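You operate a simulated robot arm through the tools that you are given. There is no shell and no other tool. Be economical: measure what you need, move in short steps, check, and stop when the job is done.

Carry out the task below with a simulated two-armed robot. There is one attempt and no reset: what you move stays moved.

## Task
Pick up the yellow-handled roller with one hand, pass it to the other hand and put it on the check bench top. Set down upright: yellow-handled roller.

Only the result counts: the job must be done as asked and must still hold three seconds after the hand-in. Knocking over, shifting, dropping, spilling or breaking anything else fails it.

## Robot
Two 7-joint arms with two-finger grippers on one trunk, on a base that drives. Base frame: it is fixed to the floor where the robot stands at the start and does not move with it; the origin is under the middle of the robot, x ahead of it, y to its left, z up. Readings come in mm, rad, newtons and seconds.
The left shoulder is at the start at [85, 216, 1117], the right one opposite. With the tool pointing down near the work surface each hand reaches from about 320 to 840 mm from the robot's upright axis, wherever it stands, measured 20 degrees to its own side. Places, roughly: check bench top [5400, 0, 800]. Payload 3.18 kg a hand.
The TCP of each hand is the grasp point between the finger pads, 30 mm short of the fingertips. In the tool frame z runs along the fingers and y along their closing line. The gripper opens to 144 mm. The gripper's body begins 103 mm behind the TCP.
Orientation is that of the tool frame in the base frame, as a unit quaternion [x, y, z, w]. With the fingers straight down and closing along the base's y, the tool's x points along the base's -x, its y along +y and its z along -z.

## Interface
- The arms move only by the tool play_rows. It takes "left_rows", "right_rows" or both (then of equal length, played together; a hand with none holds still); each is a list of rows, each a list of 7 numbers: the shift along the tool's x, y, z in mm, then the turn, a rotation vector about the tool's x, y, z in rad, then the gripper command, from -1 (fully open) to 1 (shut), values between in proportion. In form: [[x, y, z, ax, ay, az, gripper], ...]. A call has 1 to 10 rows; each row shifts and turns the commanded pose from where the row before left it, along the tool's axes as they then stand. Each row takes 0.2 s and may step no farther than 50 mm and 0.15 rad from the row before; otherwise, or with a gripper value out of range, the whole call is refused. A pose out of reach is approached as far as the arm can. The call stops where the force on the tool passes 40 N (or 10 N more than at its start, if that is more) or the arm is blocked; 0.2 s more then pass. The fingers move at their own pace and stop on an object; they squeeze with about 37 N. The grip force told is the motor's: it shows also when the fingers shut on nothing. Time passes only in rows, and 0.2 s behind the last, so rows that do not move let the fingers close. The reply holds the time, the measured pose of the TCP, the force on the tool along the base axes, the opening and the grip force, in the units named above and with some noise, with the torque about the TCP (base axes, N m) and any sound that the robot's microphone picked up.
- Cameras (640 x 400 px; columns grow to the right, rows downward): "scene" is now at [171.1, 13, 1285.4]; the picture's right is [0.18, -0.98, 0.00], its down [-0.73, -0.13, -0.67] and it looks along [0.66, 0.12, -0.75] (base axes); focal length 278 px, centre (320, 200). "left" rides on the left gripper at [76, -16, -143] in its tool frame; the picture's right is [0.21, 0.98, 0.00], its down [-0.84, 0.18, -0.51] and it looks along [-0.50, 0.11, 0.86] (tool axes); focal length 218 px, centre (320, 200). "right" rides on the right gripper at [76, 16, -143] in its tool frame; the picture's right is [-0.21, 0.98, 0.00], its down [-0.84, -0.18, -0.51] and it looks along [-0.50, -0.11, 0.86] (tool axes); focal length 218 px, centre (320, 200). There is no depth. A picture from a camera that has moved, and an enlarged one, comes with that camera's place and axes in the base frame and with its lens.
- snapshot(camera): a new picture of that camera. It takes no simulated time.
- raise_lower(by): slides the trunk up (or, below 0, down) by that many mm; the arms and the scene camera ride with it, the base frame stays. It gives what a move gives, with no picture.
- steer(legs): drives the robot by 1 to 6 legs, each [ahead, left, turn to the left] in mm, mm and rad, along the robot's own axes; the way and the turn of a leg run together, so that a leg with both is an arc; at most 1500 mm and 3.142 rad a leg. The arms and the cameras ride along, it lands a little off, and it stops where it bumps. It gives what a move gives.
- pan_tilt(pan, tilt): turns the head with the scene camera to pan (to the left, within 1.396 rad either way) and tilt (down, from -0.506 to 1.204), counted from straight ahead of the robot. It gives what a move gives.
- zoom(camera, box): a new picture of the part [left, top, right, bottom] of that camera's present view, enlarged. It takes no simulated time.
- job_done(): hands the job in; it is judged then, once.

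Go step by step. Nothing tells you exact positions but the pictures and the camera data: compare them with the known pose of the tool, close in by small moves and look again before you grip or let go. The budget is 120 turns and 100 pictures, counting those below and the enlarged ones. Unless the task says otherwise, let go and move clear before handing in.

The tools are called after "Request:" by a JSON object that holds its "op" and its "data". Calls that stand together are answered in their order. play_rows: Moves the arms, as the interface text tells. Its arguments: {"type":"object","properties":{"left_rows":{"type":"array","items":{"type":"array","items":{"type":"number"}}},"right_rows":{"type":"array","items":{"type":"array","items":{"type":"number"}}}},"required":[]} The other tools are called the same way: raise_lower (by) slides the trunk up or down; steer (legs) drives the base; pan_tilt (pan, tilt) turns the head that bears the scene camera; snapshot (camera) takes a picture; zoom (camera, box) takes an enlarged picture of a part of a camera's view; job_done () hands the job in.

At the start:

```text
t: 0.0
left_ee_pos: [299.0, 166.7, 1045.8]
left_orientation: [0.001, 1.0, 0.0, 0.0]
left_wrist_force: [0.4, 0.4, -0.7]
left_torque: [0.0, -0.01, 0.03]
left_grip_width: 144.1
left_grip_force: 0.1
right_ee_pos: [329.1, -98.1, 1038.9]
right_orientation: [0.0, 1.0, 0.0, 0.001]
right_wrist_force: [-0.4, 0.0, -0.2]
right_torque: [-0.04, 0.0, 0.01]
right_grip_width: 144.1
right_grip_force: 0.0
trunk travel left (down, up): [-200.0, 169.0]
robot x, y, heading: [-0.1, 1.3, -0.003]
head pan, tilt: [0.176, 0.843]
```

scene: 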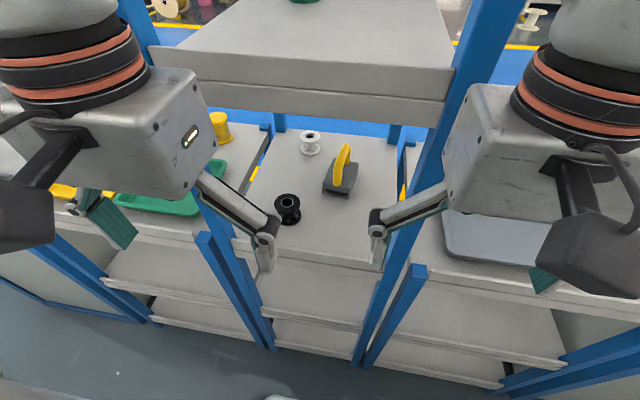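
right: 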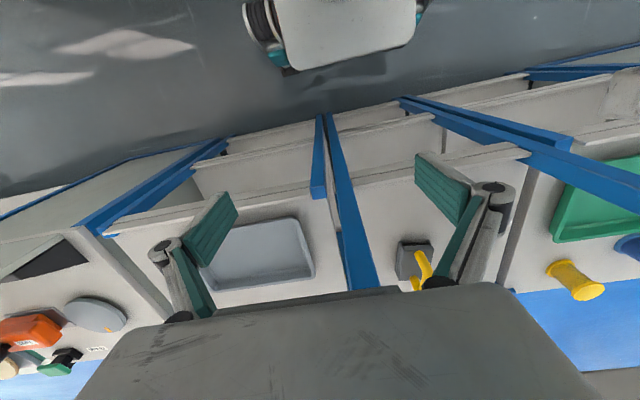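
left: 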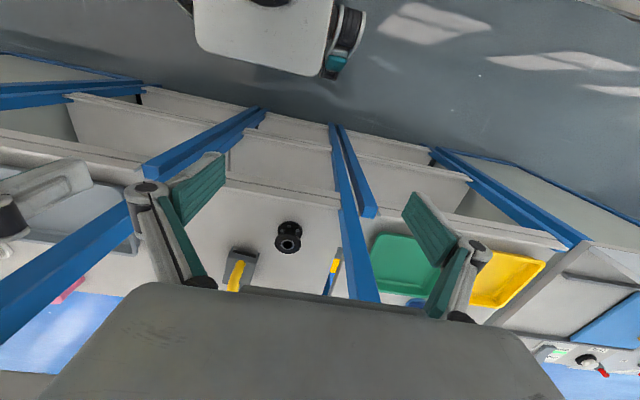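

I see a shelf rack ahead with a gray block with a yellow handle near the middle, probably the roller, under a higher shelf. I'll zoom to check it.

Request:
{"op": "zoom", "data": {"camera": "scene", "box": [240, 110, 440, 235]}}

Request:
{"op": "pan_tilt", "data": {"pan": 0, "tilt": 0.5}}

Request:
{"op": "snapshot", "data": {"camera": "scene"}}

```text
3.20 times, centred on (340, 172) of scene
camera zoom: at [171.1, 13.0, 1285.4], right [0.18, -0.98, 0.0], down [-0.73, -0.13, -0.67], along [0.66, 0.12, -0.75], focal length 890 px, centre (256, 288)
```

zoom: 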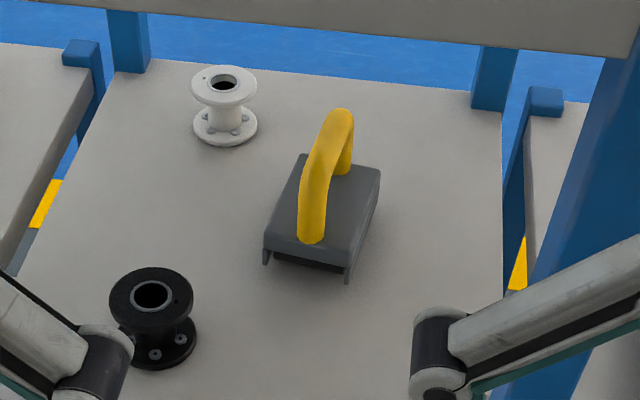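

```text
t: 0.8
left_ee_pos: [298.9, 166.9, 1044.8]
left_orientation: [0.0, 1.0, 0.0, 0.0]
left_wrist_force: [0.7, 0.2, 0.2]
left_torque: [0.05, 0.0, -0.02]
left_grip_width: 143.9
left_grip_force: 0.0
right_ee_pos: [329.0, -96.1, 1039.4]
right_orientation: [0.0, 1.0, 0.001, -0.001]
right_wrist_force: [0.0, -0.1, -0.4]
right_torque: [-0.02, 0.01, 0.04]
right_grip_width: 144.1
right_grip_force: 0.1
trunk travel left (down, up): [-200.0, 169.0]
robot x, y, heading: [0.5, 2.1, 0.003]
head pan, tilt: [0.0, 0.499]
```

```text
95 pictures are left
camera scene: at [184.7, -0.8, 1314.8], right [0.0, -1.0, 0.0], down [-0.48, 0.0, -0.88], along [0.88, 0.0, -0.48], focal length 278 px, centre (320, 200)
```

scene: 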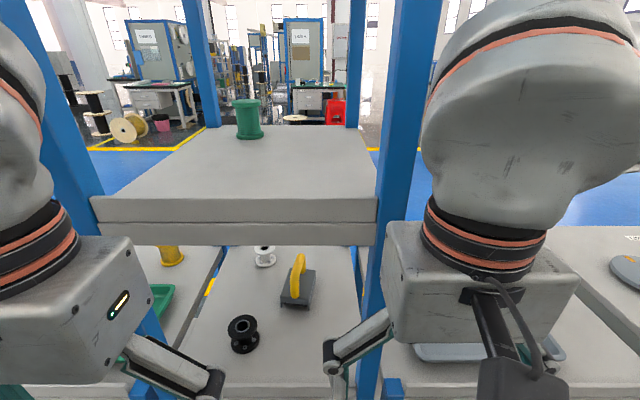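

The roller looks to be around (660, 50, 800) on the lower shelf. The second shelf is above it. I'll raise the trunk for parallax and look around.

Request:
{"op": "raise_lower", "data": {"by": 150}}

Request:
{"op": "snapshot", "data": {"camera": "scene"}}

Request:
{"op": "pan_tilt", "data": {"pan": 1.0, "tilt": 0.4}}

Request:
{"op": "snapshot", "data": {"camera": "scene"}}

Request:
{"op": "pan_tilt", "data": {"pan": -1.0, "tilt": 0.4}}

Request:
{"op": "snapshot", "data": {"camera": "scene"}}

```text
t: 2.6
left_ee_pos: [300.1, 165.4, 1196.1]
left_orientation: [0.0, 1.0, 0.001, 0.0]
left_wrist_force: [0.2, -1.0, -0.4]
left_torque: [0.03, -0.03, -0.01]
left_grip_width: 144.3
left_grip_force: 0.0
right_ee_pos: [328.2, -97.4, 1188.6]
right_orientation: [0.0, 1.0, 0.0, -0.001]
right_wrist_force: [-0.3, 0.2, -0.2]
right_torque: [0.01, -0.03, 0.02]
right_grip_width: 143.8
right_grip_force: 0.0
trunk travel left (down, up): [-350.0, 19.0]
robot x, y, heading: [-1.3, -1.4, -0.005]
head pan, tilt: [0.0, 0.499]
```

```text
94 pictures are left
camera scene: at [129.1, -0.8, 1468.5], right [0.0, -1.0, 0.0], down [-0.48, 0.0, -0.88], along [0.88, 0.0, -0.48], focal length 278 px, centre (320, 200)
```

scene: 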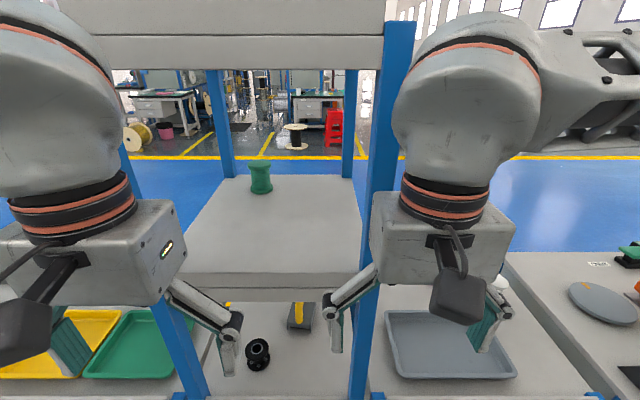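

```text
t: 3.9
left_ee_pos: [299.3, 167.7, 1195.7]
left_orientation: [0.0, 1.0, 0.0, 0.0]
left_wrist_force: [-0.2, 0.4, 1.1]
left_torque: [-0.06, 0.03, 0.0]
left_grip_width: 143.8
left_grip_force: 0.0
right_ee_pos: [328.4, -97.4, 1189.4]
right_orientation: [0.0, 1.0, 0.0, 0.0]
right_wrist_force: [0.1, 0.1, -0.1]
right_torque: [-0.01, 0.01, -0.02]
right_grip_width: 144.1
right_grip_force: 0.2
trunk travel left (down, up): [-350.0, 19.0]
robot x, y, heading: [1.5, -0.5, -0.002]
head pan, tilt: [1.0, 0.4]
```

```text
93 pictures are left
camera scene: at [88.1, 77.1, 1477.7], right [0.84, -0.54, 0.0], down [-0.21, -0.33, -0.92], along [0.5, 0.77, -0.39], focal length 278 px, centre (320, 200)
```

scene: 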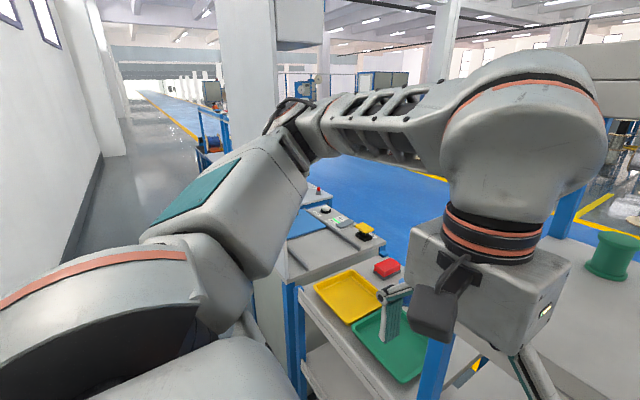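

```text
t: 5.8
left_ee_pos: [299.1, 166.0, 1195.7]
left_orientation: [0.0, 1.0, 0.001, 0.001]
left_wrist_force: [0.2, 0.3, -0.3]
left_torque: [-0.03, 0.04, -0.03]
left_grip_width: 143.9
left_grip_force: 0.1
right_ee_pos: [329.1, -96.9, 1188.4]
right_orientation: [0.0, 1.0, 0.0, 0.0]
right_wrist_force: [-0.2, 0.3, 0.4]
right_torque: [0.02, 0.02, 0.01]
right_grip_width: 143.8
right_grip_force: 0.1
trunk travel left (down, up): [-350.0, 19.0]
robot x, y, heading: [1.9, -4.4, 0.004]
head pan, tilt: [-1.0, 0.4]
```

```text
92 pictures are left
camera scene: at [88.1, -78.7, 1477.7], right [-0.84, -0.54, 0.0], down [-0.21, 0.33, -0.92], along [0.5, -0.77, -0.39], focal length 278 px, centre (320, 200)
```

scene: 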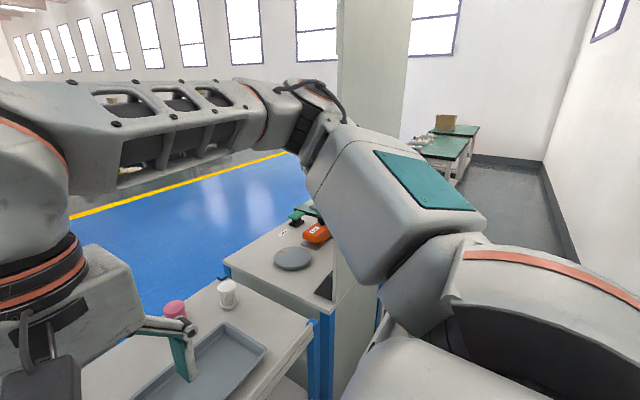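

The upper shelf spans about z 1127–1185 with its front edge near x 430. The roller sits in the bay beneath it, centred near (680, 50) and yawed about -8°. I'll back off, lower the trunk to its start height and tilt the right tool forward in open space.

Request:
{"op": "steer", "data": {"legs": [[-550, 0, 0]]}}

Request:
{"op": "raise_lower", "data": {"by": -150}}

Request:
{"op": "play_rows", "data": {"right_rows": [[-45, 0, 0, 0, 0, 0, 0], [-45, 0, 0, 0, 0, 0, 0], [-45, 0, 0, 0, 0, 0, 0], [-45, 0, 0, 0, 0, 0, 0], [-45, 0, 0, 0, 0, 0, 0], [-45, 0, 0, 0, 0, 0, 0]]}}

Request:
{"op": "play_rows", "data": {"right_rows": [[0, 0, 0, 0, -0.137, 0, 0], [0, 0, 0, 0, -0.137, 0, 0], [0, 0, 0, 0, -0.137, 0, 0], [0, 0, 0, 0, -0.137, 0, 0], [0, 0, 0, 0, -0.137, 0, 0], [0, 0, 0, 0, -0.137, 0, 0], [0, 0, 0, 0, -0.137, 0, 0]]}}

Request:
{"op": "pan_tilt", "data": {"pan": 0, "tilt": 0.4}}

Request:
{"op": "snapshot", "data": {"camera": "scene"}}

Request:
{"op": "snapshot", "data": {"camera": "right"}}

```text
t: 8.2
left_ee_pos: [-72.7, 163.5, 1195.9]
left_orientation: [0.0, 1.0, 0.0, -0.001]
left_wrist_force: [1.3, 0.0, -0.6]
left_torque: [0.04, 0.13, 0.01]
left_grip_width: 143.9
left_grip_force: 0.0
right_ee_pos: [-45.0, -100.2, 1188.7]
right_orientation: [-0.001, 1.0, 0.0, 0.0]
right_wrist_force: [1.3, 0.0, -0.2]
right_torque: [0.02, 0.13, -0.01]
right_grip_width: 144.0
right_grip_force: 0.1
trunk travel left (down, up): [-350.0, 19.0]
robot x, y, heading: [-371.7, 0.3, 0.004]
head pan, tilt: [-1.0, 0.4]
stopped in leg 1: the robot was blocked; the commanded pose is now the measured one
```

```text
t: 10.0
left_ee_pos: [-77.9, 165.9, 1049.2]
left_orientation: [0.001, 1.0, 0.001, 0.003]
left_wrist_force: [-0.5, 0.1, -0.1]
left_torque: [0.03, -0.02, 0.03]
left_grip_width: 143.8
left_grip_force: 0.0
right_ee_pos: [-48.9, -99.4, 1040.9]
right_orientation: [0.0, 1.0, 0.0, 0.001]
right_wrist_force: [-0.4, 0.7, 0.5]
right_torque: [-0.01, -0.04, 0.0]
right_grip_width: 144.2
right_grip_force: 0.2
trunk travel left (down, up): [-200.0, 169.0]
robot x, y, heading: [-370.4, -4.2, -0.0]
head pan, tilt: [-1.0, 0.4]
```

```text
t: 11.4
left_ee_pos: [-76.3, 164.7, 1046.4]
left_orientation: [0.0, 1.0, 0.0, 0.001]
left_wrist_force: [-0.1, 0.1, -0.4]
left_torque: [0.0, 0.05, 0.0]
left_grip_width: 144.0
left_grip_force: 0.0
right_ee_pos: [224.0, -96.9, 1040.2]
right_orientation: [-0.002, 1.0, 0.0, 0.001]
right_wrist_force: [-0.3, -0.2, -0.1]
right_torque: [-0.02, 0.01, 0.03]
right_grip_width: 72.2
right_grip_force: 0.0
trunk travel left (down, up): [-200.0, 169.0]
robot x, y, heading: [-375.2, -3.9, 0.003]
head pan, tilt: [-1.0, 0.4]
```

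```text
t: 13.0
left_ee_pos: [-76.4, 163.5, 1046.9]
left_orientation: [0.001, 1.0, 0.0, 0.002]
left_wrist_force: [0.2, -0.3, -0.4]
left_torque: [-0.03, 0.02, 0.02]
left_grip_width: 143.9
left_grip_force: 0.0
right_ee_pos: [221.5, -98.4, 1040.1]
right_orientation: [-0.001, 0.886, 0.001, 0.463]
right_wrist_force: [0.0, -0.6, 0.1]
right_torque: [0.04, -0.03, 0.02]
right_grip_width: 72.0
right_grip_force: 0.0
trunk travel left (down, up): [-200.0, 169.0]
robot x, y, heading: [-378.6, -4.4, 0.003]
head pan, tilt: [-1.0, 0.4]
```

```text
t: 14.3
left_ee_pos: [-77.7, 164.1, 1049.1]
left_orientation: [0.001, 1.0, 0.001, 0.001]
left_wrist_force: [-0.9, -0.7, 0.5]
left_torque: [0.0, 0.02, 0.02]
left_grip_width: 144.0
left_grip_force: 0.1
right_ee_pos: [221.3, -98.5, 1040.6]
right_orientation: [-0.001, 0.887, 0.0, 0.462]
right_wrist_force: [0.3, 0.0, 0.3]
right_torque: [0.04, -0.04, 0.0]
right_grip_width: 71.9
right_grip_force: 0.0
trunk travel left (down, up): [-200.0, 169.0]
robot x, y, heading: [-371.5, 0.9, -0.0]
head pan, tilt: [0.0, 0.4]
```

```text
91 pictures are left
camera scene: at [-189.6, -3.6, 1324.0], right [0.0, -1.0, 0.0], down [-0.39, 0.0, -0.92], along [0.92, 0.0, -0.39], focal length 278 px, centre (320, 200)
```

scene: 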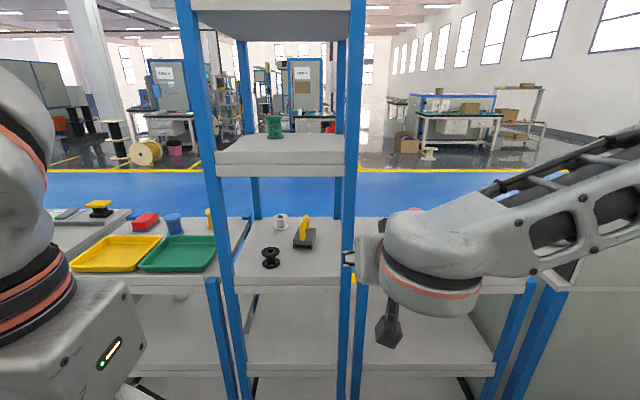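

```text
90 pictures are left
camera right: at [61.3, -82.4, 1059.9], right [0.12, 0.98, 0.17], down [0.07, -0.18, 0.98], along [0.99, -0.1, -0.09], focal length 218 px, centre (320, 200)
```

right: 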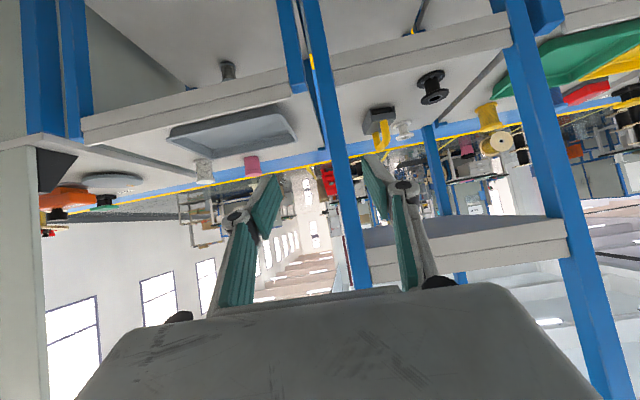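

The roller bay is clear, running from about y -58 to 234. The right hand's camera hangs low and could brush the black spool, so I'll roll that hand half a turn to put the camera on top.

Request:
{"op": "play_rows", "data": {"right_rows": [[0, 0, 0, 0, 0, 0.15, -0.2], [0, 0, 0, 0, 0, 0.15, -0.2], [0, 0, 0, 0, 0, 0.15, -0.2], [0, 0, 0, 0, 0, 0.15, -0.2], [0, 0, 0, 0, 0, 0.15, -0.2], [0, 0, 0, 0, 0, 0.15, -0.2], [0, 0, 0, 0, 0, 0.15, -0.2], [0, 0, 0, 0, 0, 0.15, -0.2], [0, 0, 0, 0, 0, 0.15, -0.2], [0, 0, 0, 0, 0, 0.15, -0.2]]}}

Request:
{"op": "snapshot", "data": {"camera": "scene"}}

```text
t: 16.5
left_ee_pos: [-77.2, 163.7, 1046.8]
left_orientation: [0.002, 1.0, 0.0, 0.001]
left_wrist_force: [-0.1, -0.6, 0.4]
left_torque: [0.0, -0.02, 0.03]
left_grip_width: 144.0
left_grip_force: 0.0
right_ee_pos: [222.9, -98.8, 1040.5]
right_orientation: [0.604, 0.649, 0.316, 0.337]
right_wrist_force: [0.4, 0.2, -0.4]
right_torque: [0.02, 0.01, 0.03]
right_grip_width: 86.4
right_grip_force: 0.0
trunk travel left (down, up): [-200.0, 169.0]
robot x, y, heading: [-375.7, -1.1, -0.002]
head pan, tilt: [0.0, 0.4]
```

```text
89 pictures are left
camera scene: at [-189.5, -3.5, 1323.9], right [0.0, -1.0, 0.0], down [-0.39, 0.0, -0.92], along [0.92, 0.0, -0.39], focal length 278 px, centre (320, 200)
```

scene: 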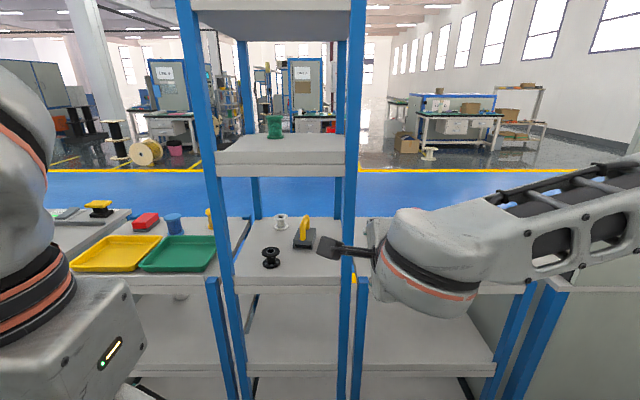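

The roll works, so I'll finish it to half a turn.

Request:
{"op": "play_rows", "data": {"right_rows": [[0, 0, 0, 0, 0, 0.15, -0.2], [0, 0, 0, 0, 0, 0.15, -0.2], [0, 0, 0, 0, 0, 0.15, -0.2], [0, 0, 0, 0, 0, 0.15, -0.2], [0, 0, 0, 0, 0, 0.15, -0.2], [0, 0, 0, 0, 0, 0.15, -0.2], [0, 0, 0, 0, 0, 0.15, -0.2], [0, 0, 0, 0, 0, 0.15, -0.2], [0, 0, 0, 0, 0, 0.15, -0.2], [0, 0, 0, 0, 0, 0.15, -0.2]]}}

Request:
{"op": "play_rows", "data": {"right_rows": [[0, 0, 0, 0, 0, 0.142, -0.2]]}}

Request:
{"op": "steer", "data": {"legs": [[0, 300, 0], [0, 0, -0.14]]}}

Request:
{"op": "snapshot", "data": {"camera": "right"}}

Request:
{"op": "snapshot", "data": {"camera": "scene"}}

```text
t: 18.7
left_ee_pos: [-76.5, 164.4, 1048.0]
left_orientation: [0.001, 1.0, 0.0, 0.002]
left_wrist_force: [0.6, 0.1, -0.4]
left_torque: [-0.02, -0.02, 0.0]
left_grip_width: 144.1
left_grip_force: 0.2
right_ee_pos: [222.6, -98.4, 1040.4]
right_orientation: [0.885, 0.064, 0.461, 0.032]
right_wrist_force: [0.3, 0.4, -0.1]
right_torque: [0.01, 0.0, 0.03]
right_grip_width: 86.2
right_grip_force: 0.1
trunk travel left (down, up): [-200.0, 169.0]
robot x, y, heading: [-377.2, -3.2, 0.0]
head pan, tilt: [0.0, 0.4]
```

```text
t: 19.1
left_ee_pos: [-76.8, 164.3, 1046.9]
left_orientation: [0.001, 1.0, 0.0, 0.002]
left_wrist_force: [-0.2, 0.7, 0.0]
left_torque: [0.01, 0.01, 0.0]
left_grip_width: 144.0
left_grip_force: 0.1
right_ee_pos: [222.4, -99.7, 1039.5]
right_orientation: [0.887, 0.001, 0.463, -0.001]
right_wrist_force: [-0.8, -0.1, -0.4]
right_torque: [0.02, -0.01, 0.04]
right_grip_width: 86.5
right_grip_force: 0.0
trunk travel left (down, up): [-200.0, 169.0]
robot x, y, heading: [-375.0, -3.8, -0.004]
head pan, tilt: [0.0, 0.4]
```

```text
t: 22.5
left_ee_pos: [-76.9, 466.0, 1047.4]
left_orientation: [0.0, 1.0, 0.0, 0.002]
left_wrist_force: [-0.4, 0.6, 0.5]
left_torque: [0.01, 0.0, 0.01]
left_grip_width: 144.0
left_grip_force: 0.2
right_ee_pos: [223.5, 203.6, 1040.5]
right_orientation: [0.886, 0.002, 0.463, 0.0]
right_wrist_force: [0.7, -0.4, -0.3]
right_torque: [0.03, 0.02, 0.06]
right_grip_width: 86.3
right_grip_force: 0.0
trunk travel left (down, up): [-200.0, 169.0]
robot x, y, heading: [-374.4, 300.7, 0.001]
head pan, tilt: [0.0, 0.4]
stopped in leg 2: the robot was blocked; the commanded pose is now the measured one
```

```text
88 pictures are left
camera right: at [149.4, 188.0, 1185.1], right [-0.11, -0.98, -0.17], down [-0.9, 0.18, -0.4], along [0.42, 0.11, -0.9], focal length 218 px, centre (320, 200)
```

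right: 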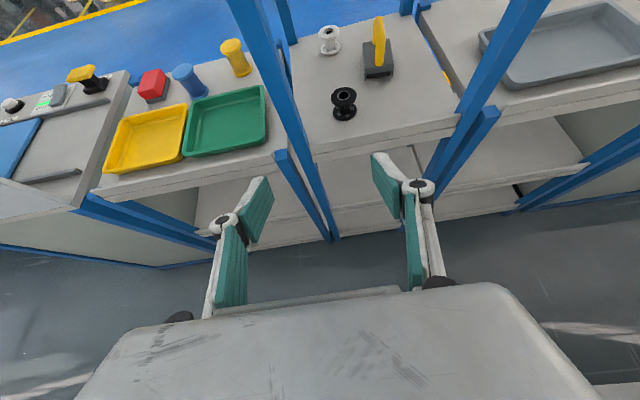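

```text
87 pictures are left
camera scene: at [-189.3, 298.8, 1324.0], right [0.0, -1.0, 0.0], down [-0.39, 0.0, -0.92], along [0.92, 0.0, -0.39], focal length 278 px, centre (320, 200)
```

scene: 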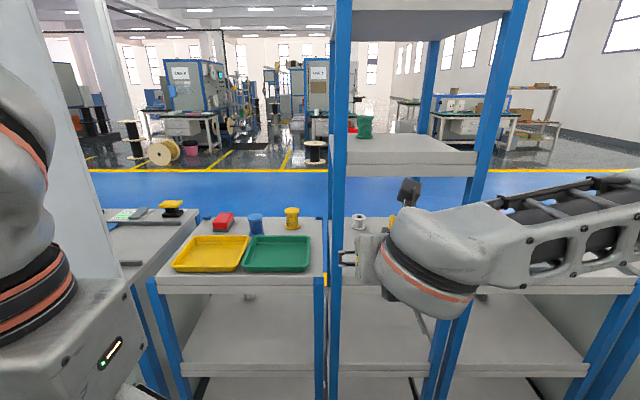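

The camera is on top now. The turn was blocked because the base is right at the wall, so I'll go ahead a little and then turn. I'll also lower the trunk while in the open.

Request:
{"op": "steer", "data": {"legs": [[80, 0, 0], [0, 0, -0.14]]}}

Request:
{"op": "raise_lower", "data": {"by": -120}}

Request:
{"op": "snapshot", "data": {"camera": "right"}}

Request:
{"op": "zoom", "data": {"camera": "right", "box": [270, 0, 430, 100]}}

```text
t: 24.2
left_ee_pos: [25.6, 422.9, 1046.2]
left_orientation: [0.07, 0.998, 0.0, 0.002]
left_wrist_force: [0.2, 0.1, -0.5]
left_torque: [0.0, 0.0, 0.02]
left_grip_width: 144.0
left_grip_force: 0.1
right_ee_pos: [283.2, 120.8, 1040.0]
right_orientation: [0.884, -0.059, 0.462, 0.031]
right_wrist_force: [-0.8, -0.6, 0.8]
right_torque: [0.01, 0.02, 0.04]
right_grip_width: 86.3
right_grip_force: 0.1
trunk travel left (down, up): [-200.0, 169.0]
robot x, y, heading: [-296.3, 298.6, -0.136]
head pan, tilt: [0.0, 0.4]
```

```text
t: 24.9
left_ee_pos: [33.2, 420.4, 996.2]
left_orientation: [0.065, 0.998, -0.002, -0.013]
left_wrist_force: [2.7, -0.1, -0.4]
left_torque: [0.05, 0.33, 0.04]
left_grip_width: 143.9
left_grip_force: 0.1
right_ee_pos: [290.8, 121.3, 979.2]
right_orientation: [0.891, -0.061, 0.449, 0.031]
right_wrist_force: [0.3, -0.6, -0.3]
right_torque: [-0.02, 0.01, 0.0]
right_grip_width: 86.3
right_grip_force: 0.0
trunk travel left (down, up): [-156.0, 213.0]
robot x, y, heading: [-293.2, 298.0, -0.143]
head pan, tilt: [0.0, 0.4]
stopped: the force on the tool passed its limit at 88 N (the readings are from after the stop); the commanded pose is now the measured one
```

```text
86 pictures are left
camera right: at [219.1, 114.5, 1126.7], right [-0.26, -0.95, -0.17], down [-0.88, 0.3, -0.37], along [0.41, 0.05, -0.91], focal length 218 px, centre (320, 200)
```

right: 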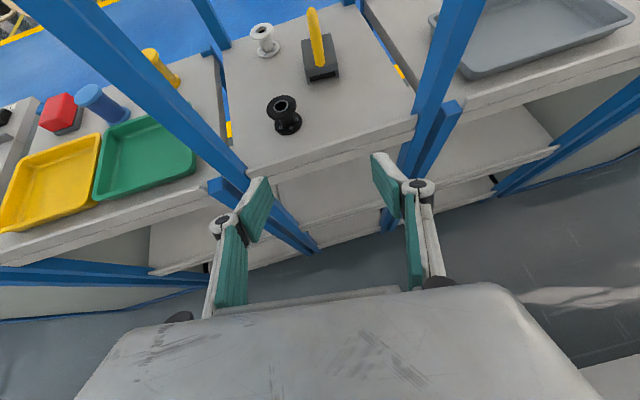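

```text
4.00 times, centred on (350, 50) of right
camera zoom: at [219.1, 114.5, 1126.7], right [-0.26, -0.95, -0.17], down [-0.88, 0.3, -0.37], along [0.41, 0.05, -0.91], focal length 873 px, centre (200, 800)
```

zoom: 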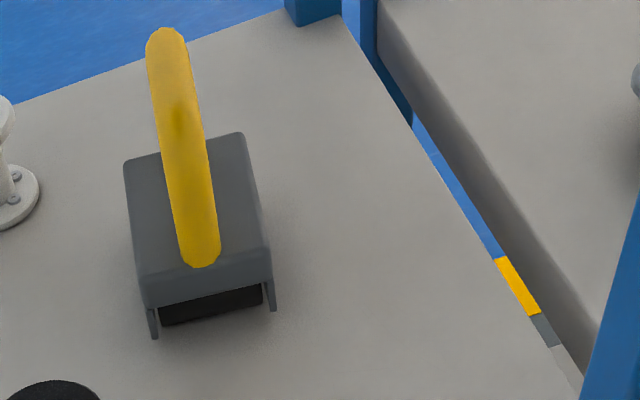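

Lowering the trunk hit a force limit. I'll see what the hands and arms may have touched.

Request:
{"op": "snapshot", "data": {"camera": "left"}}

Request:
{"op": "pan_tilt", "data": {"pan": 0.5, "tilt": 1.0}}

Request:
{"op": "snapshot", "data": {"camera": "scene"}}

Request:
{"op": "pan_tilt", "data": {"pan": -0.5, "tilt": 0.8}}

Request:
{"op": "snapshot", "data": {"camera": "scene"}}

```text
84 pictures are left
camera left: at [-39.6, 414.9, 1141.2], right [-0.08, 1.0, 0.0], down [0.87, 0.07, 0.48], along [0.48, 0.04, -0.88], focal length 218 px, centre (320, 200)
```

left: 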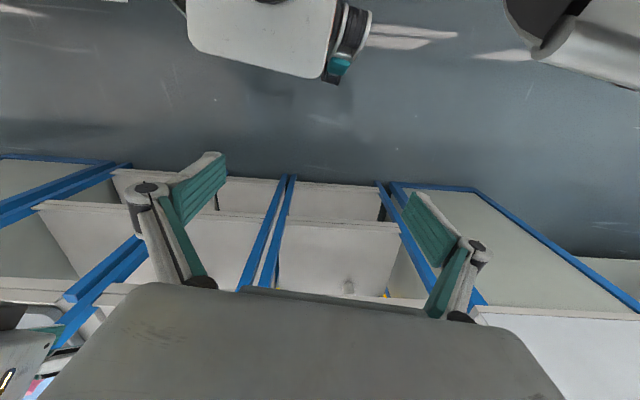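

```text
t: 25.9
left_ee_pos: [31.3, 420.7, 999.3]
left_orientation: [0.066, 0.998, -0.003, -0.01]
left_wrist_force: [2.5, -1.5, 2.9]
left_torque: [0.14, 0.61, 0.06]
left_grip_width: 143.9
left_grip_force: 0.0
right_ee_pos: [287.1, 121.5, 983.7]
right_orientation: [0.89, -0.06, 0.451, 0.031]
right_wrist_force: [-0.8, -0.9, -0.3]
right_torque: [-0.01, -0.02, 0.01]
right_grip_width: 86.5
right_grip_force: 0.0
trunk travel left (down, up): [-156.0, 213.0]
robot x, y, heading: [-293.3, 299.8, -0.135]
head pan, tilt: [0.499, 1.0]
```

```text
83 pictures are left
camera scene: at [-95.9, 304.3, 1225.9], right [0.35, -0.94, 0.0], down [-0.79, -0.3, -0.54], along [0.51, 0.19, -0.84], focal length 278 px, centre (320, 200)
```

scene: 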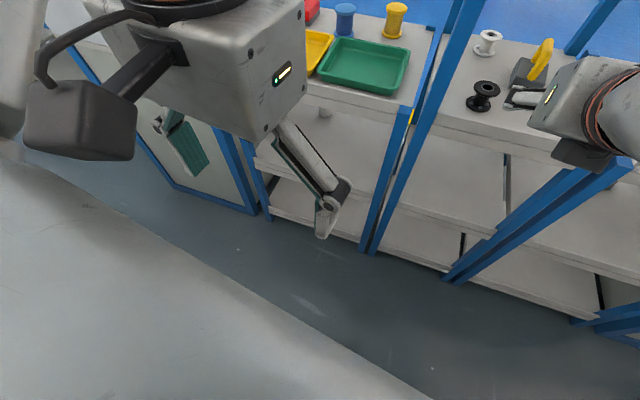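

```text
t: 27.2
left_ee_pos: [31.4, 420.5, 999.5]
left_orientation: [0.066, 0.998, -0.003, -0.01]
left_wrist_force: [3.8, -0.3, 2.3]
left_torque: [0.01, 0.93, -0.02]
left_grip_width: 143.9
left_grip_force: 0.1
right_ee_pos: [287.3, 119.7, 984.0]
right_orientation: [0.89, -0.06, 0.45, 0.031]
right_wrist_force: [-0.2, 0.6, -0.1]
right_torque: [0.01, 0.02, 0.0]
right_grip_width: 86.2
right_grip_force: 0.0
trunk travel left (down, up): [-156.0, 213.0]
robot x, y, heading: [-293.2, 295.0, -0.14]
head pan, tilt: [-0.499, 0.799]
```

```text
82 pictures are left
camera scene: at [-96.2, 231.8, 1240.9], right [-0.6, -0.8, 0.0], down [-0.58, 0.43, -0.7], along [0.56, -0.41, -0.72], focal length 278 px, centre (320, 200)
```

scene: 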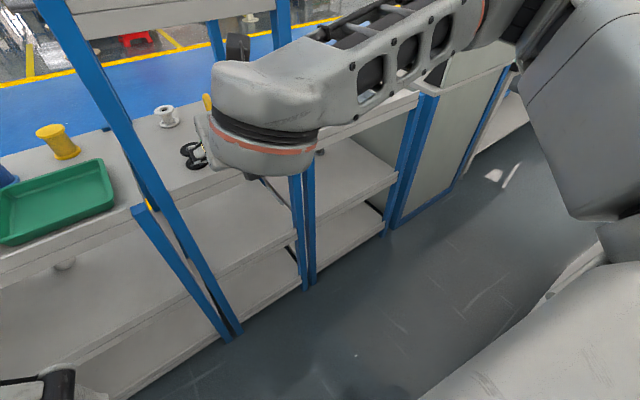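

The left hand's camera likely presses against the robot's own body, so I'll move the left hand forward and up to free it.

Request:
{"op": "play_rows", "data": {"left_rows": [[-30, 0, -20, 0, 0, 0, -1], [-40, 0, -20, 0, 0, 0, -1], [-40, 0, -20, 0, 0, 0, -1]]}}

Request:
{"op": "pan_tilt", "data": {"pan": 0.3, "tilt": 0.9}}

Request:
{"op": "snapshot", "data": {"camera": "scene"}}

```text
t: 28.0
left_ee_pos: [141.1, 404.7, 1057.6]
left_orientation: [0.067, 0.998, -0.003, -0.01]
left_wrist_force: [-0.6, -0.1, -0.1]
left_torque: [0.03, -0.02, 0.02]
left_grip_width: 144.0
left_grip_force: 0.0
right_ee_pos: [287.3, 121.5, 984.1]
right_orientation: [0.89, -0.061, 0.451, 0.031]
right_wrist_force: [0.2, -0.2, -0.1]
right_torque: [0.01, 0.02, 0.02]
right_grip_width: 86.4
right_grip_force: 0.1
trunk travel left (down, up): [-156.0, 213.0]
robot x, y, heading: [-294.7, 300.2, -0.14]
head pan, tilt: [-0.499, 0.799]
```

```text
t: 29.1
left_ee_pos: [140.5, 405.4, 1057.8]
left_orientation: [0.066, 0.998, -0.003, -0.01]
left_wrist_force: [0.6, 0.5, 0.0]
left_torque: [-0.03, 0.0, -0.03]
left_grip_width: 144.1
left_grip_force: 0.0
right_ee_pos: [286.6, 121.6, 984.1]
right_orientation: [0.89, -0.06, 0.451, 0.031]
right_wrist_force: [0.4, -0.9, -0.4]
right_torque: [0.0, 0.01, -0.01]
right_grip_width: 86.3
right_grip_force: 0.1
trunk travel left (down, up): [-156.0, 213.0]
robot x, y, heading: [-294.2, 298.9, -0.14]
head pan, tilt: [0.3, 0.901]
```

```text
81 pictures are left
camera scene: at [-86.5, 291.9, 1233.1], right [0.16, -0.99, 0.0], down [-0.77, -0.12, -0.62], along [0.61, 0.1, -0.78], focal length 278 px, centre (320, 200)
```

scene: 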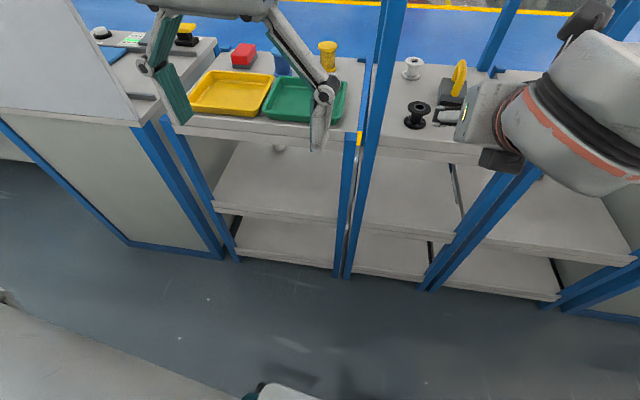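

The left hand is free now. I'll zoom in on the roller from here to measure the handle shape and height.

Request:
{"op": "zoom", "data": {"camera": "scene", "box": [390, 40, 490, 140]}}

Request:
{"op": "zoom", "data": {"camera": "right", "box": [240, 0, 400, 100]}}

```text
4.00 times, centred on (440, 90) of scene
camera zoom: at [-86.5, 291.9, 1233.1], right [0.16, -0.99, 0.0], down [-0.77, -0.12, -0.62], along [0.61, 0.1, -0.78], focal length 1112 px, centre (-160, 640)
```

zoom: 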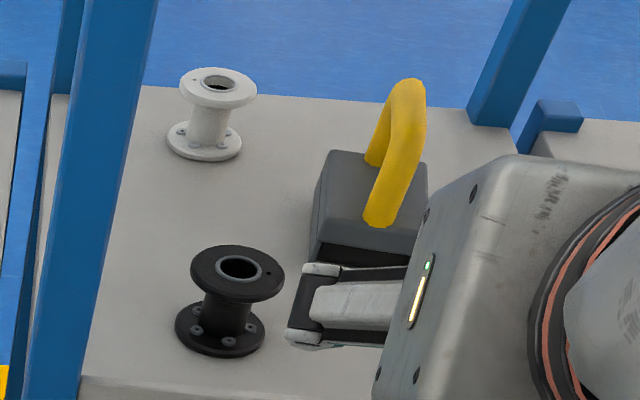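

```text
4.00 times, centred on (320, 50) of right
camera zoom: at [215.9, 114.9, 1130.8], right [-0.25, -0.95, -0.17], down [-0.88, 0.3, -0.38], along [0.41, 0.05, -0.91], focal length 873 px, centre (320, 800)
```

zoom: 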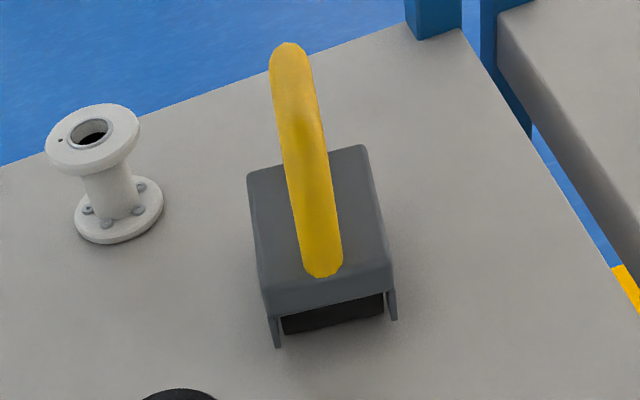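

The triangulation puts the shelf at about z 800 and the roller base top at about z 856. The handle bar's top is about z 905, running from x 588 to 676 with yaw about -8°. I'll flatten the right tool a little, move the left hand clear of the left post and lower the trunk.

Request:
{"op": "play_rows", "data": {"left_rows": [[0, 40, -25, 0, 0, 0, -1], [0, 40, -25, 0, 0, 0, -1], [0, 40, -25, 0, 0, 0, -1], [0, 0, 0, 0, 0, 0, -1]], "right_rows": [[0, 0, 0, 0, 0.07, 0, -0.3], [0, 0, 0, 0, 0.07, 0, -0.3], [0, 0, 0, 0, 0, 0, -0.3], [0, 0, 0, 0, 0, 0, -0.3]]}}

Request:
{"op": "raise_lower", "data": {"by": -79}}

Request:
{"op": "steer", "data": {"legs": [[170, -18, 0]]}}

Request:
{"op": "snapshot", "data": {"camera": "right"}}

Request:
{"op": "pan_tilt", "data": {"pan": 0.0, "tilt": 0.6}}

Request:
{"op": "snapshot", "data": {"camera": "scene"}}

```text
t: 30.1
left_ee_pos: [159.3, 525.4, 1130.9]
left_orientation: [0.066, 0.998, -0.003, -0.011]
left_wrist_force: [0.3, -0.4, 0.1]
left_torque: [0.0, 0.02, -0.04]
left_grip_width: 144.1
left_grip_force: 0.0
right_ee_pos: [286.8, 119.8, 982.8]
right_orientation: [0.857, -0.058, 0.511, 0.035]
right_wrist_force: [-0.2, -0.1, 0.4]
right_torque: [0.0, 0.02, 0.01]
right_grip_width: 93.5
right_grip_force: 0.0
trunk travel left (down, up): [-156.0, 213.0]
robot x, y, heading: [-292.9, 299.0, -0.14]
head pan, tilt: [0.3, 0.901]
```

```text
t: 31.3
left_ee_pos: [157.1, 526.9, 1053.0]
left_orientation: [0.067, 0.998, -0.004, -0.008]
left_wrist_force: [-0.6, -0.4, 0.5]
left_torque: [-0.02, -0.05, -0.02]
left_grip_width: 144.1
left_grip_force: 0.1
right_ee_pos: [285.2, 120.7, 907.3]
right_orientation: [0.855, -0.058, 0.514, 0.035]
right_wrist_force: [-0.8, 0.2, 0.8]
right_torque: [0.02, 0.05, -0.01]
right_grip_width: 93.6
right_grip_force: 0.0
trunk travel left (down, up): [-77.0, 292.0]
robot x, y, heading: [-294.2, 299.3, -0.138]
head pan, tilt: [0.3, 0.901]
```

```text
t: 32.8
left_ee_pos: [324.4, 483.9, 1052.1]
left_orientation: [0.067, 0.998, -0.003, -0.01]
left_wrist_force: [-0.2, -0.8, -0.1]
left_torque: [0.03, 0.03, 0.0]
left_grip_width: 144.2
left_grip_force: 0.0
right_ee_pos: [451.9, 78.3, 904.7]
right_orientation: [0.857, -0.058, 0.512, 0.035]
right_wrist_force: [-0.2, -0.2, 0.2]
right_torque: [0.03, 0.0, 0.0]
right_grip_width: 93.6
right_grip_force: 0.0
trunk travel left (down, up): [-77.0, 292.0]
robot x, y, heading: [-130.2, 255.6, -0.137]
head pan, tilt: [0.3, 0.901]
```

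```text
78 pictures are left
camera right: at [361.7, 75.4, 1040.6], right [-0.23, -0.96, -0.18], down [-0.81, 0.29, -0.5], along [0.53, 0.03, -0.85], focal length 218 px, centre (320, 200)
```

right: 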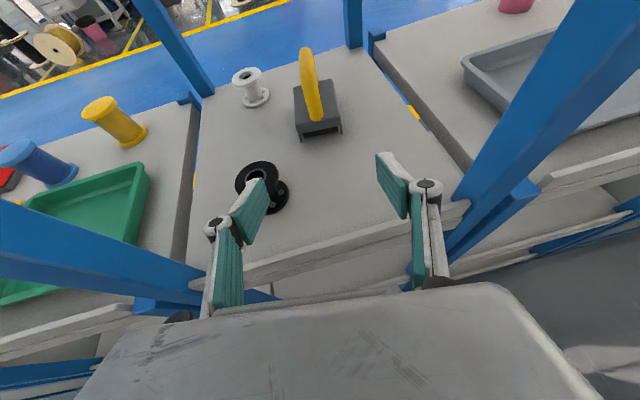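

```text
t: 33.5
left_ee_pos: [324.6, 483.7, 1052.4]
left_orientation: [0.066, 0.998, -0.003, -0.011]
left_wrist_force: [0.7, -0.3, -0.3]
left_torque: [0.0, 0.0, 0.01]
left_grip_width: 144.1
left_grip_force: 0.0
right_ee_pos: [451.2, 78.0, 903.9]
right_orientation: [0.857, -0.058, 0.512, 0.035]
right_wrist_force: [-0.6, 0.3, 0.1]
right_torque: [0.02, 0.04, 0.0]
right_grip_width: 93.6
right_grip_force: 0.1
trunk travel left (down, up): [-77.0, 292.0]
robot x, y, heading: [-129.6, 258.7, -0.141]
head pan, tilt: [0.0, 0.6]
```

```text
77 pictures are left
camera scene: at [177.0, 213.8, 1159.7], right [-0.14, -0.99, 0.0], down [-0.56, 0.08, -0.82], along [0.82, -0.11, -0.57], focal length 278 px, centre (320, 200)
```

scene: 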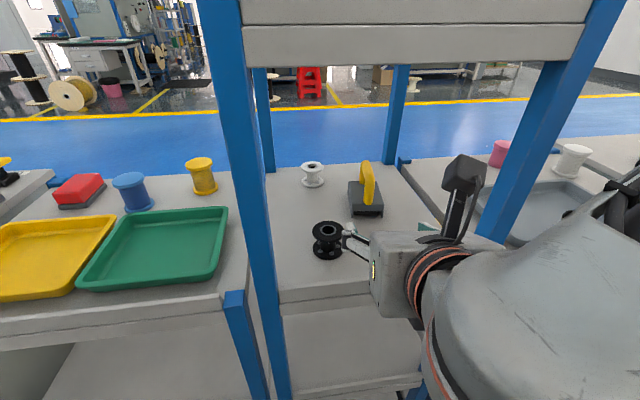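

The hand is aligned with the roller. I'll drive in partway and check.

Request:
{"op": "steer", "data": {"legs": [[90, 0, 0]]}}

Request:
{"op": "snapshot", "data": {"camera": "right"}}

Request:
{"op": "snapshot", "data": {"camera": "scene"}}

```text
t: 34.6
left_ee_pos: [412.8, 471.3, 1052.5]
left_orientation: [0.066, 0.998, -0.003, -0.01]
left_wrist_force: [0.2, 0.2, 0.1]
left_torque: [-0.03, 0.03, 0.01]
left_grip_width: 144.3
left_grip_force: 0.0
right_ee_pos: [540.5, 66.5, 904.9]
right_orientation: [0.857, -0.059, 0.51, 0.036]
right_wrist_force: [0.9, -0.9, 1.1]
right_torque: [0.02, 0.01, -0.03]
right_grip_width: 93.6
right_grip_force: 0.1
trunk travel left (down, up): [-77.0, 292.0]
robot x, y, heading: [-40.3, 246.3, -0.135]
head pan, tilt: [0.0, 0.6]
```

```text
76 pictures are left
camera right: at [450.1, 63.0, 1040.7], right [-0.23, -0.96, -0.18], down [-0.81, 0.29, -0.5], along [0.53, 0.03, -0.85], focal length 218 px, centre (320, 200)
```

right: 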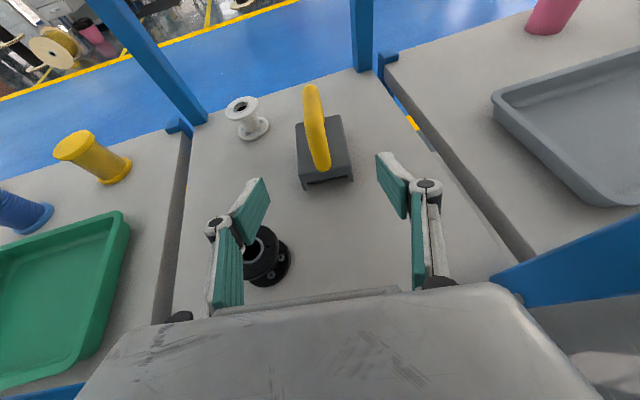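

```text
75 pictures are left
camera scene: at [265.9, 201.2, 1159.8], right [-0.14, -0.99, 0.0], down [-0.56, 0.08, -0.82], along [0.82, -0.12, -0.57], focal length 278 px, centre (320, 200)
```

scene: 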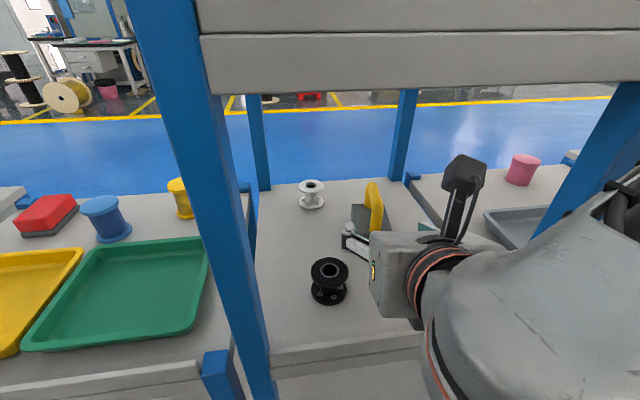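

The way in is clear and the handle is centred between the fingers. I'll drive in the remaining 65 mm and look.

Request:
{"op": "steer", "data": {"legs": [[65, -2.5, 0]]}}

Request:
{"op": "snapshot", "data": {"camera": "right"}}

Request:
{"op": "zoom", "data": {"camera": "scene", "box": [280, 130, 480, 255]}}

```text
t: 35.6
left_ee_pos: [452.2, 459.7, 1052.8]
left_orientation: [0.069, 0.998, -0.003, -0.009]
left_wrist_force: [-0.4, 0.0, -1.6]
left_torque: [0.0, 0.0, -0.01]
left_grip_width: 143.8
left_grip_force: 0.0
right_ee_pos: [574.0, 54.8, 909.8]
right_orientation: [0.855, -0.057, 0.515, 0.036]
right_wrist_force: [0.3, -0.3, -0.6]
right_torque: [-0.04, -0.03, 0.0]
right_grip_width: 93.4
right_grip_force: 0.0
trunk travel left (down, up): [-77.0, 292.0]
robot x, y, heading: [-0.7, 238.5, -0.143]
head pan, tilt: [0.0, 0.6]
stopped in leg 1: the robot was blocked; the commanded pose is now the measured one
```

```text
74 pictures are left
camera right: at [481.7, 52.2, 1044.4], right [-0.22, -0.96, -0.18], down [-0.81, 0.29, -0.51], along [0.54, 0.03, -0.84], focal length 218 px, centre (320, 200)
```

right: 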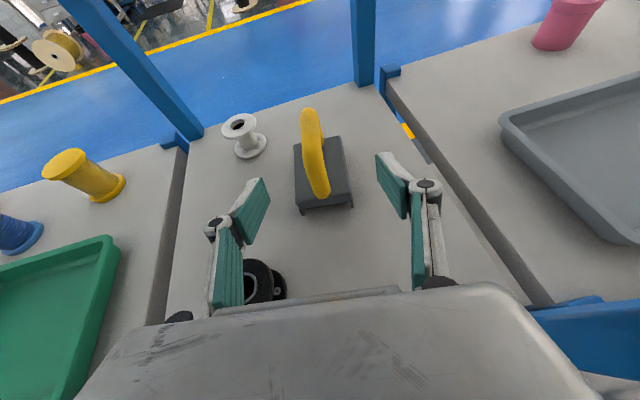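

```text
3.20 times, centred on (380, 192) of scene
camera zoom: at [302.3, 191.0, 1161.2], right [-0.15, -0.99, 0.0], down [-0.56, 0.08, -0.83], along [0.82, -0.12, -0.56], focal length 890 px, centre (128, 224)
```

zoom: 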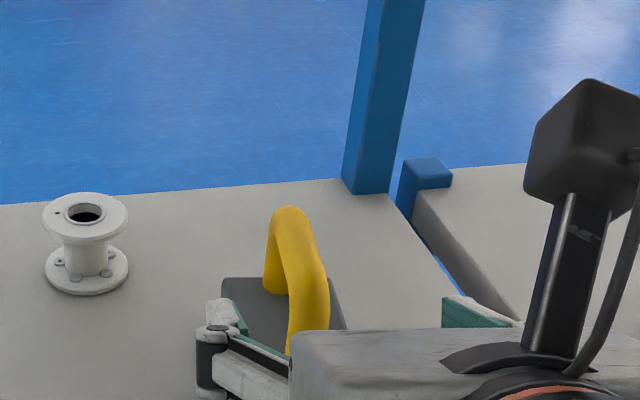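

Something stopped the base close to the rack. I'll back off 8 mm so nothing is pressing and finish with the arm.

Request:
{"op": "steer", "data": {"legs": [[-8, 0, 0]]}}

Request:
{"op": "pan_tilt", "data": {"pan": -0.7, "tilt": 0.7}}

Request:
{"op": "snapshot", "data": {"camera": "scene"}}

Request:
{"op": "pan_tilt", "data": {"pan": 0.0, "tilt": 1.2}}

Request:
{"op": "snapshot", "data": {"camera": "scene"}}

```text
t: 36.4
left_ee_pos: [447.6, 463.3, 1051.1]
left_orientation: [0.068, 0.998, -0.003, -0.013]
left_wrist_force: [-0.7, 0.2, -0.5]
left_torque: [-0.01, 0.0, 0.0]
left_grip_width: 144.1
left_grip_force: 0.1
right_ee_pos: [569.5, 60.0, 904.5]
right_orientation: [0.857, -0.054, 0.511, 0.036]
right_wrist_force: [-0.4, 0.7, -0.1]
right_torque: [-0.03, -0.01, -0.01]
right_grip_width: 93.6
right_grip_force: 0.1
trunk travel left (down, up): [-77.0, 292.0]
robot x, y, heading: [-5.7, 239.5, -0.145]
head pan, tilt: [0.0, 0.6]
```

```text
t: 37.4
left_ee_pos: [449.6, 463.0, 1051.1]
left_orientation: [0.068, 0.998, -0.002, -0.012]
left_wrist_force: [-0.6, -0.2, 0.8]
left_torque: [0.0, 0.01, 0.0]
left_grip_width: 144.0
left_grip_force: 0.1
right_ee_pos: [570.0, 58.6, 905.3]
right_orientation: [0.857, -0.054, 0.512, 0.035]
right_wrist_force: [-0.3, 0.0, -0.2]
right_torque: [-0.01, 0.01, 0.0]
right_grip_width: 93.8
right_grip_force: 0.0
trunk travel left (down, up): [-77.0, 292.0]
robot x, y, heading: [-5.2, 238.0, -0.146]
head pan, tilt: [-0.7, 0.7]
```

```text
72 pictures are left
camera scene: at [268.3, 142.3, 1151.2], right [-0.75, -0.66, 0.0], down [-0.43, 0.48, -0.77], along [0.51, -0.57, -0.64], focal length 278 px, centre (320, 200)
```

scene: 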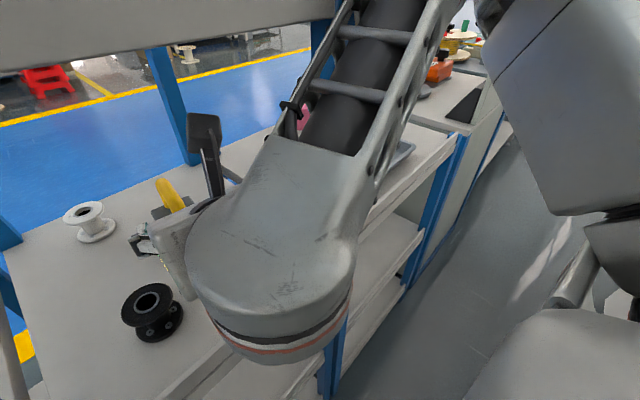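

```text
t: 38.5
left_ee_pos: [448.5, 463.1, 1051.0]
left_orientation: [0.068, 0.998, -0.003, -0.012]
left_wrist_force: [0.3, 0.4, 0.6]
left_torque: [0.01, 0.01, 0.0]
left_grip_width: 143.9
left_grip_force: 0.1
right_ee_pos: [567.6, 58.1, 903.1]
right_orientation: [0.857, -0.054, 0.511, 0.035]
right_wrist_force: [-0.4, 0.0, -0.6]
right_torque: [-0.04, 0.05, 0.01]
right_grip_width: 93.7
right_grip_force: 0.0
trunk travel left (down, up): [-77.0, 292.0]
robot x, y, heading: [-9.0, 237.3, -0.148]
head pan, tilt: [0.0, 1.201]
```

```text
71 pictures are left
camera scene: at [267.2, 197.6, 1115.2], right [-0.15, -0.99, 0.0], down [-0.92, 0.14, -0.36], along [0.36, -0.05, -0.93], focal length 278 px, centre (320, 200)
```

scene: 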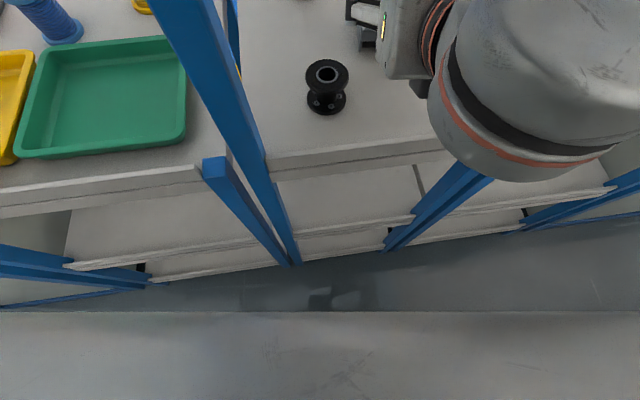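

The right forearm is bent outward and meets the right post. I'll back out, stretch the arm straighter in the open and drive in again.

Request:
{"op": "steer", "data": {"legs": [[-270, 0, 0]]}}

Request:
{"op": "play_rows", "data": {"right_rows": [[21.5, 0, 40.7, 0, 0, 0, -0.3], [21.5, 0, 40.7, 0, 0, 0, -0.3], [21.5, 0, 40.7, 0, 0, 0, -0.3], [21.5, 0, 40.7, 0, 0, 0, -0.3], [21.5, 0, 40.7, 0, 0, 0, -0.3]]}}

Request:
{"op": "pan_tilt", "data": {"pan": -0.5, "tilt": 0.6}}

Request:
{"op": "snapshot", "data": {"camera": "scene"}}

Request:
{"op": "snapshot", "data": {"camera": "right"}}

```text
t: 40.4
left_ee_pos: [183.3, 501.4, 1051.6]
left_orientation: [0.068, 0.998, -0.003, -0.013]
left_wrist_force: [0.2, 0.0, 0.2]
left_torque: [0.02, -0.04, -0.03]
left_grip_width: 144.0
left_grip_force: 0.0
right_ee_pos: [302.2, 97.2, 904.4]
right_orientation: [0.857, -0.055, 0.512, 0.036]
right_wrist_force: [0.5, -0.1, -0.3]
right_torque: [-0.02, 0.01, -0.04]
right_grip_width: 93.6
right_grip_force: 0.1
trunk travel left (down, up): [-77.0, 292.0]
robot x, y, heading: [-270.1, 276.8, -0.147]
head pan, tilt: [0.0, 1.201]
```

```text
t: 41.6
left_ee_pos: [183.1, 502.4, 1049.7]
left_orientation: [0.068, 0.998, -0.003, -0.014]
left_wrist_force: [-0.4, 0.2, -0.5]
left_torque: [0.01, 0.06, 0.03]
left_grip_width: 144.0
left_grip_force: 0.0
right_ee_pos: [533.3, 65.7, 900.0]
right_orientation: [0.857, -0.054, 0.511, 0.035]
right_wrist_force: [0.6, -0.4, -0.1]
right_torque: [0.02, -0.01, -0.01]
right_grip_width: 93.2
right_grip_force: 0.0
trunk travel left (down, up): [-77.0, 292.0]
robot x, y, heading: [-273.5, 280.1, -0.143]
head pan, tilt: [0.0, 1.201]
```

```text
t: 42.6
left_ee_pos: [183.6, 501.1, 1051.2]
left_orientation: [0.068, 0.998, -0.003, -0.012]
left_wrist_force: [0.3, 0.2, -0.4]
left_torque: [0.03, 0.02, 0.05]
left_grip_width: 144.1
left_grip_force: 0.1
right_ee_pos: [531.9, 67.8, 902.9]
right_orientation: [0.857, -0.055, 0.512, 0.036]
right_wrist_force: [0.0, 0.6, 0.1]
right_torque: [-0.01, 0.0, -0.02]
right_grip_width: 93.6
right_grip_force: 0.0
trunk travel left (down, up): [-77.0, 292.0]
robot x, y, heading: [-272.1, 281.7, -0.14]
head pan, tilt: [-0.499, 0.6]
```

```text
70 pictures are left
camera scene: at [16.7, 191.6, 1159.7], right [-0.6, -0.8, 0.0], down [-0.45, 0.34, -0.82], along [0.66, -0.49, -0.57], focal length 278 px, centre (320, 200)
```

scene: 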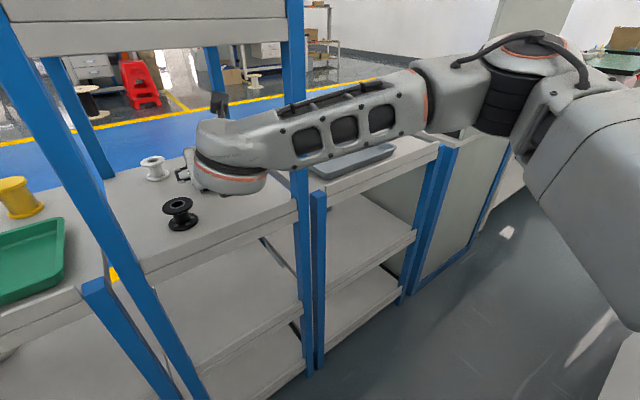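

```text
69 pictures are left
camera right: at [441.3, 63.1, 1038.1], right [-0.22, -0.96, -0.18], down [-0.82, 0.28, -0.5], along [0.53, 0.03, -0.85], focal length 218 px, centre (320, 200)
```

right: 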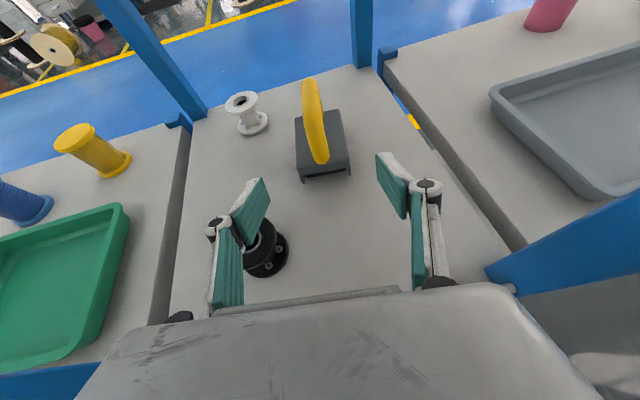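

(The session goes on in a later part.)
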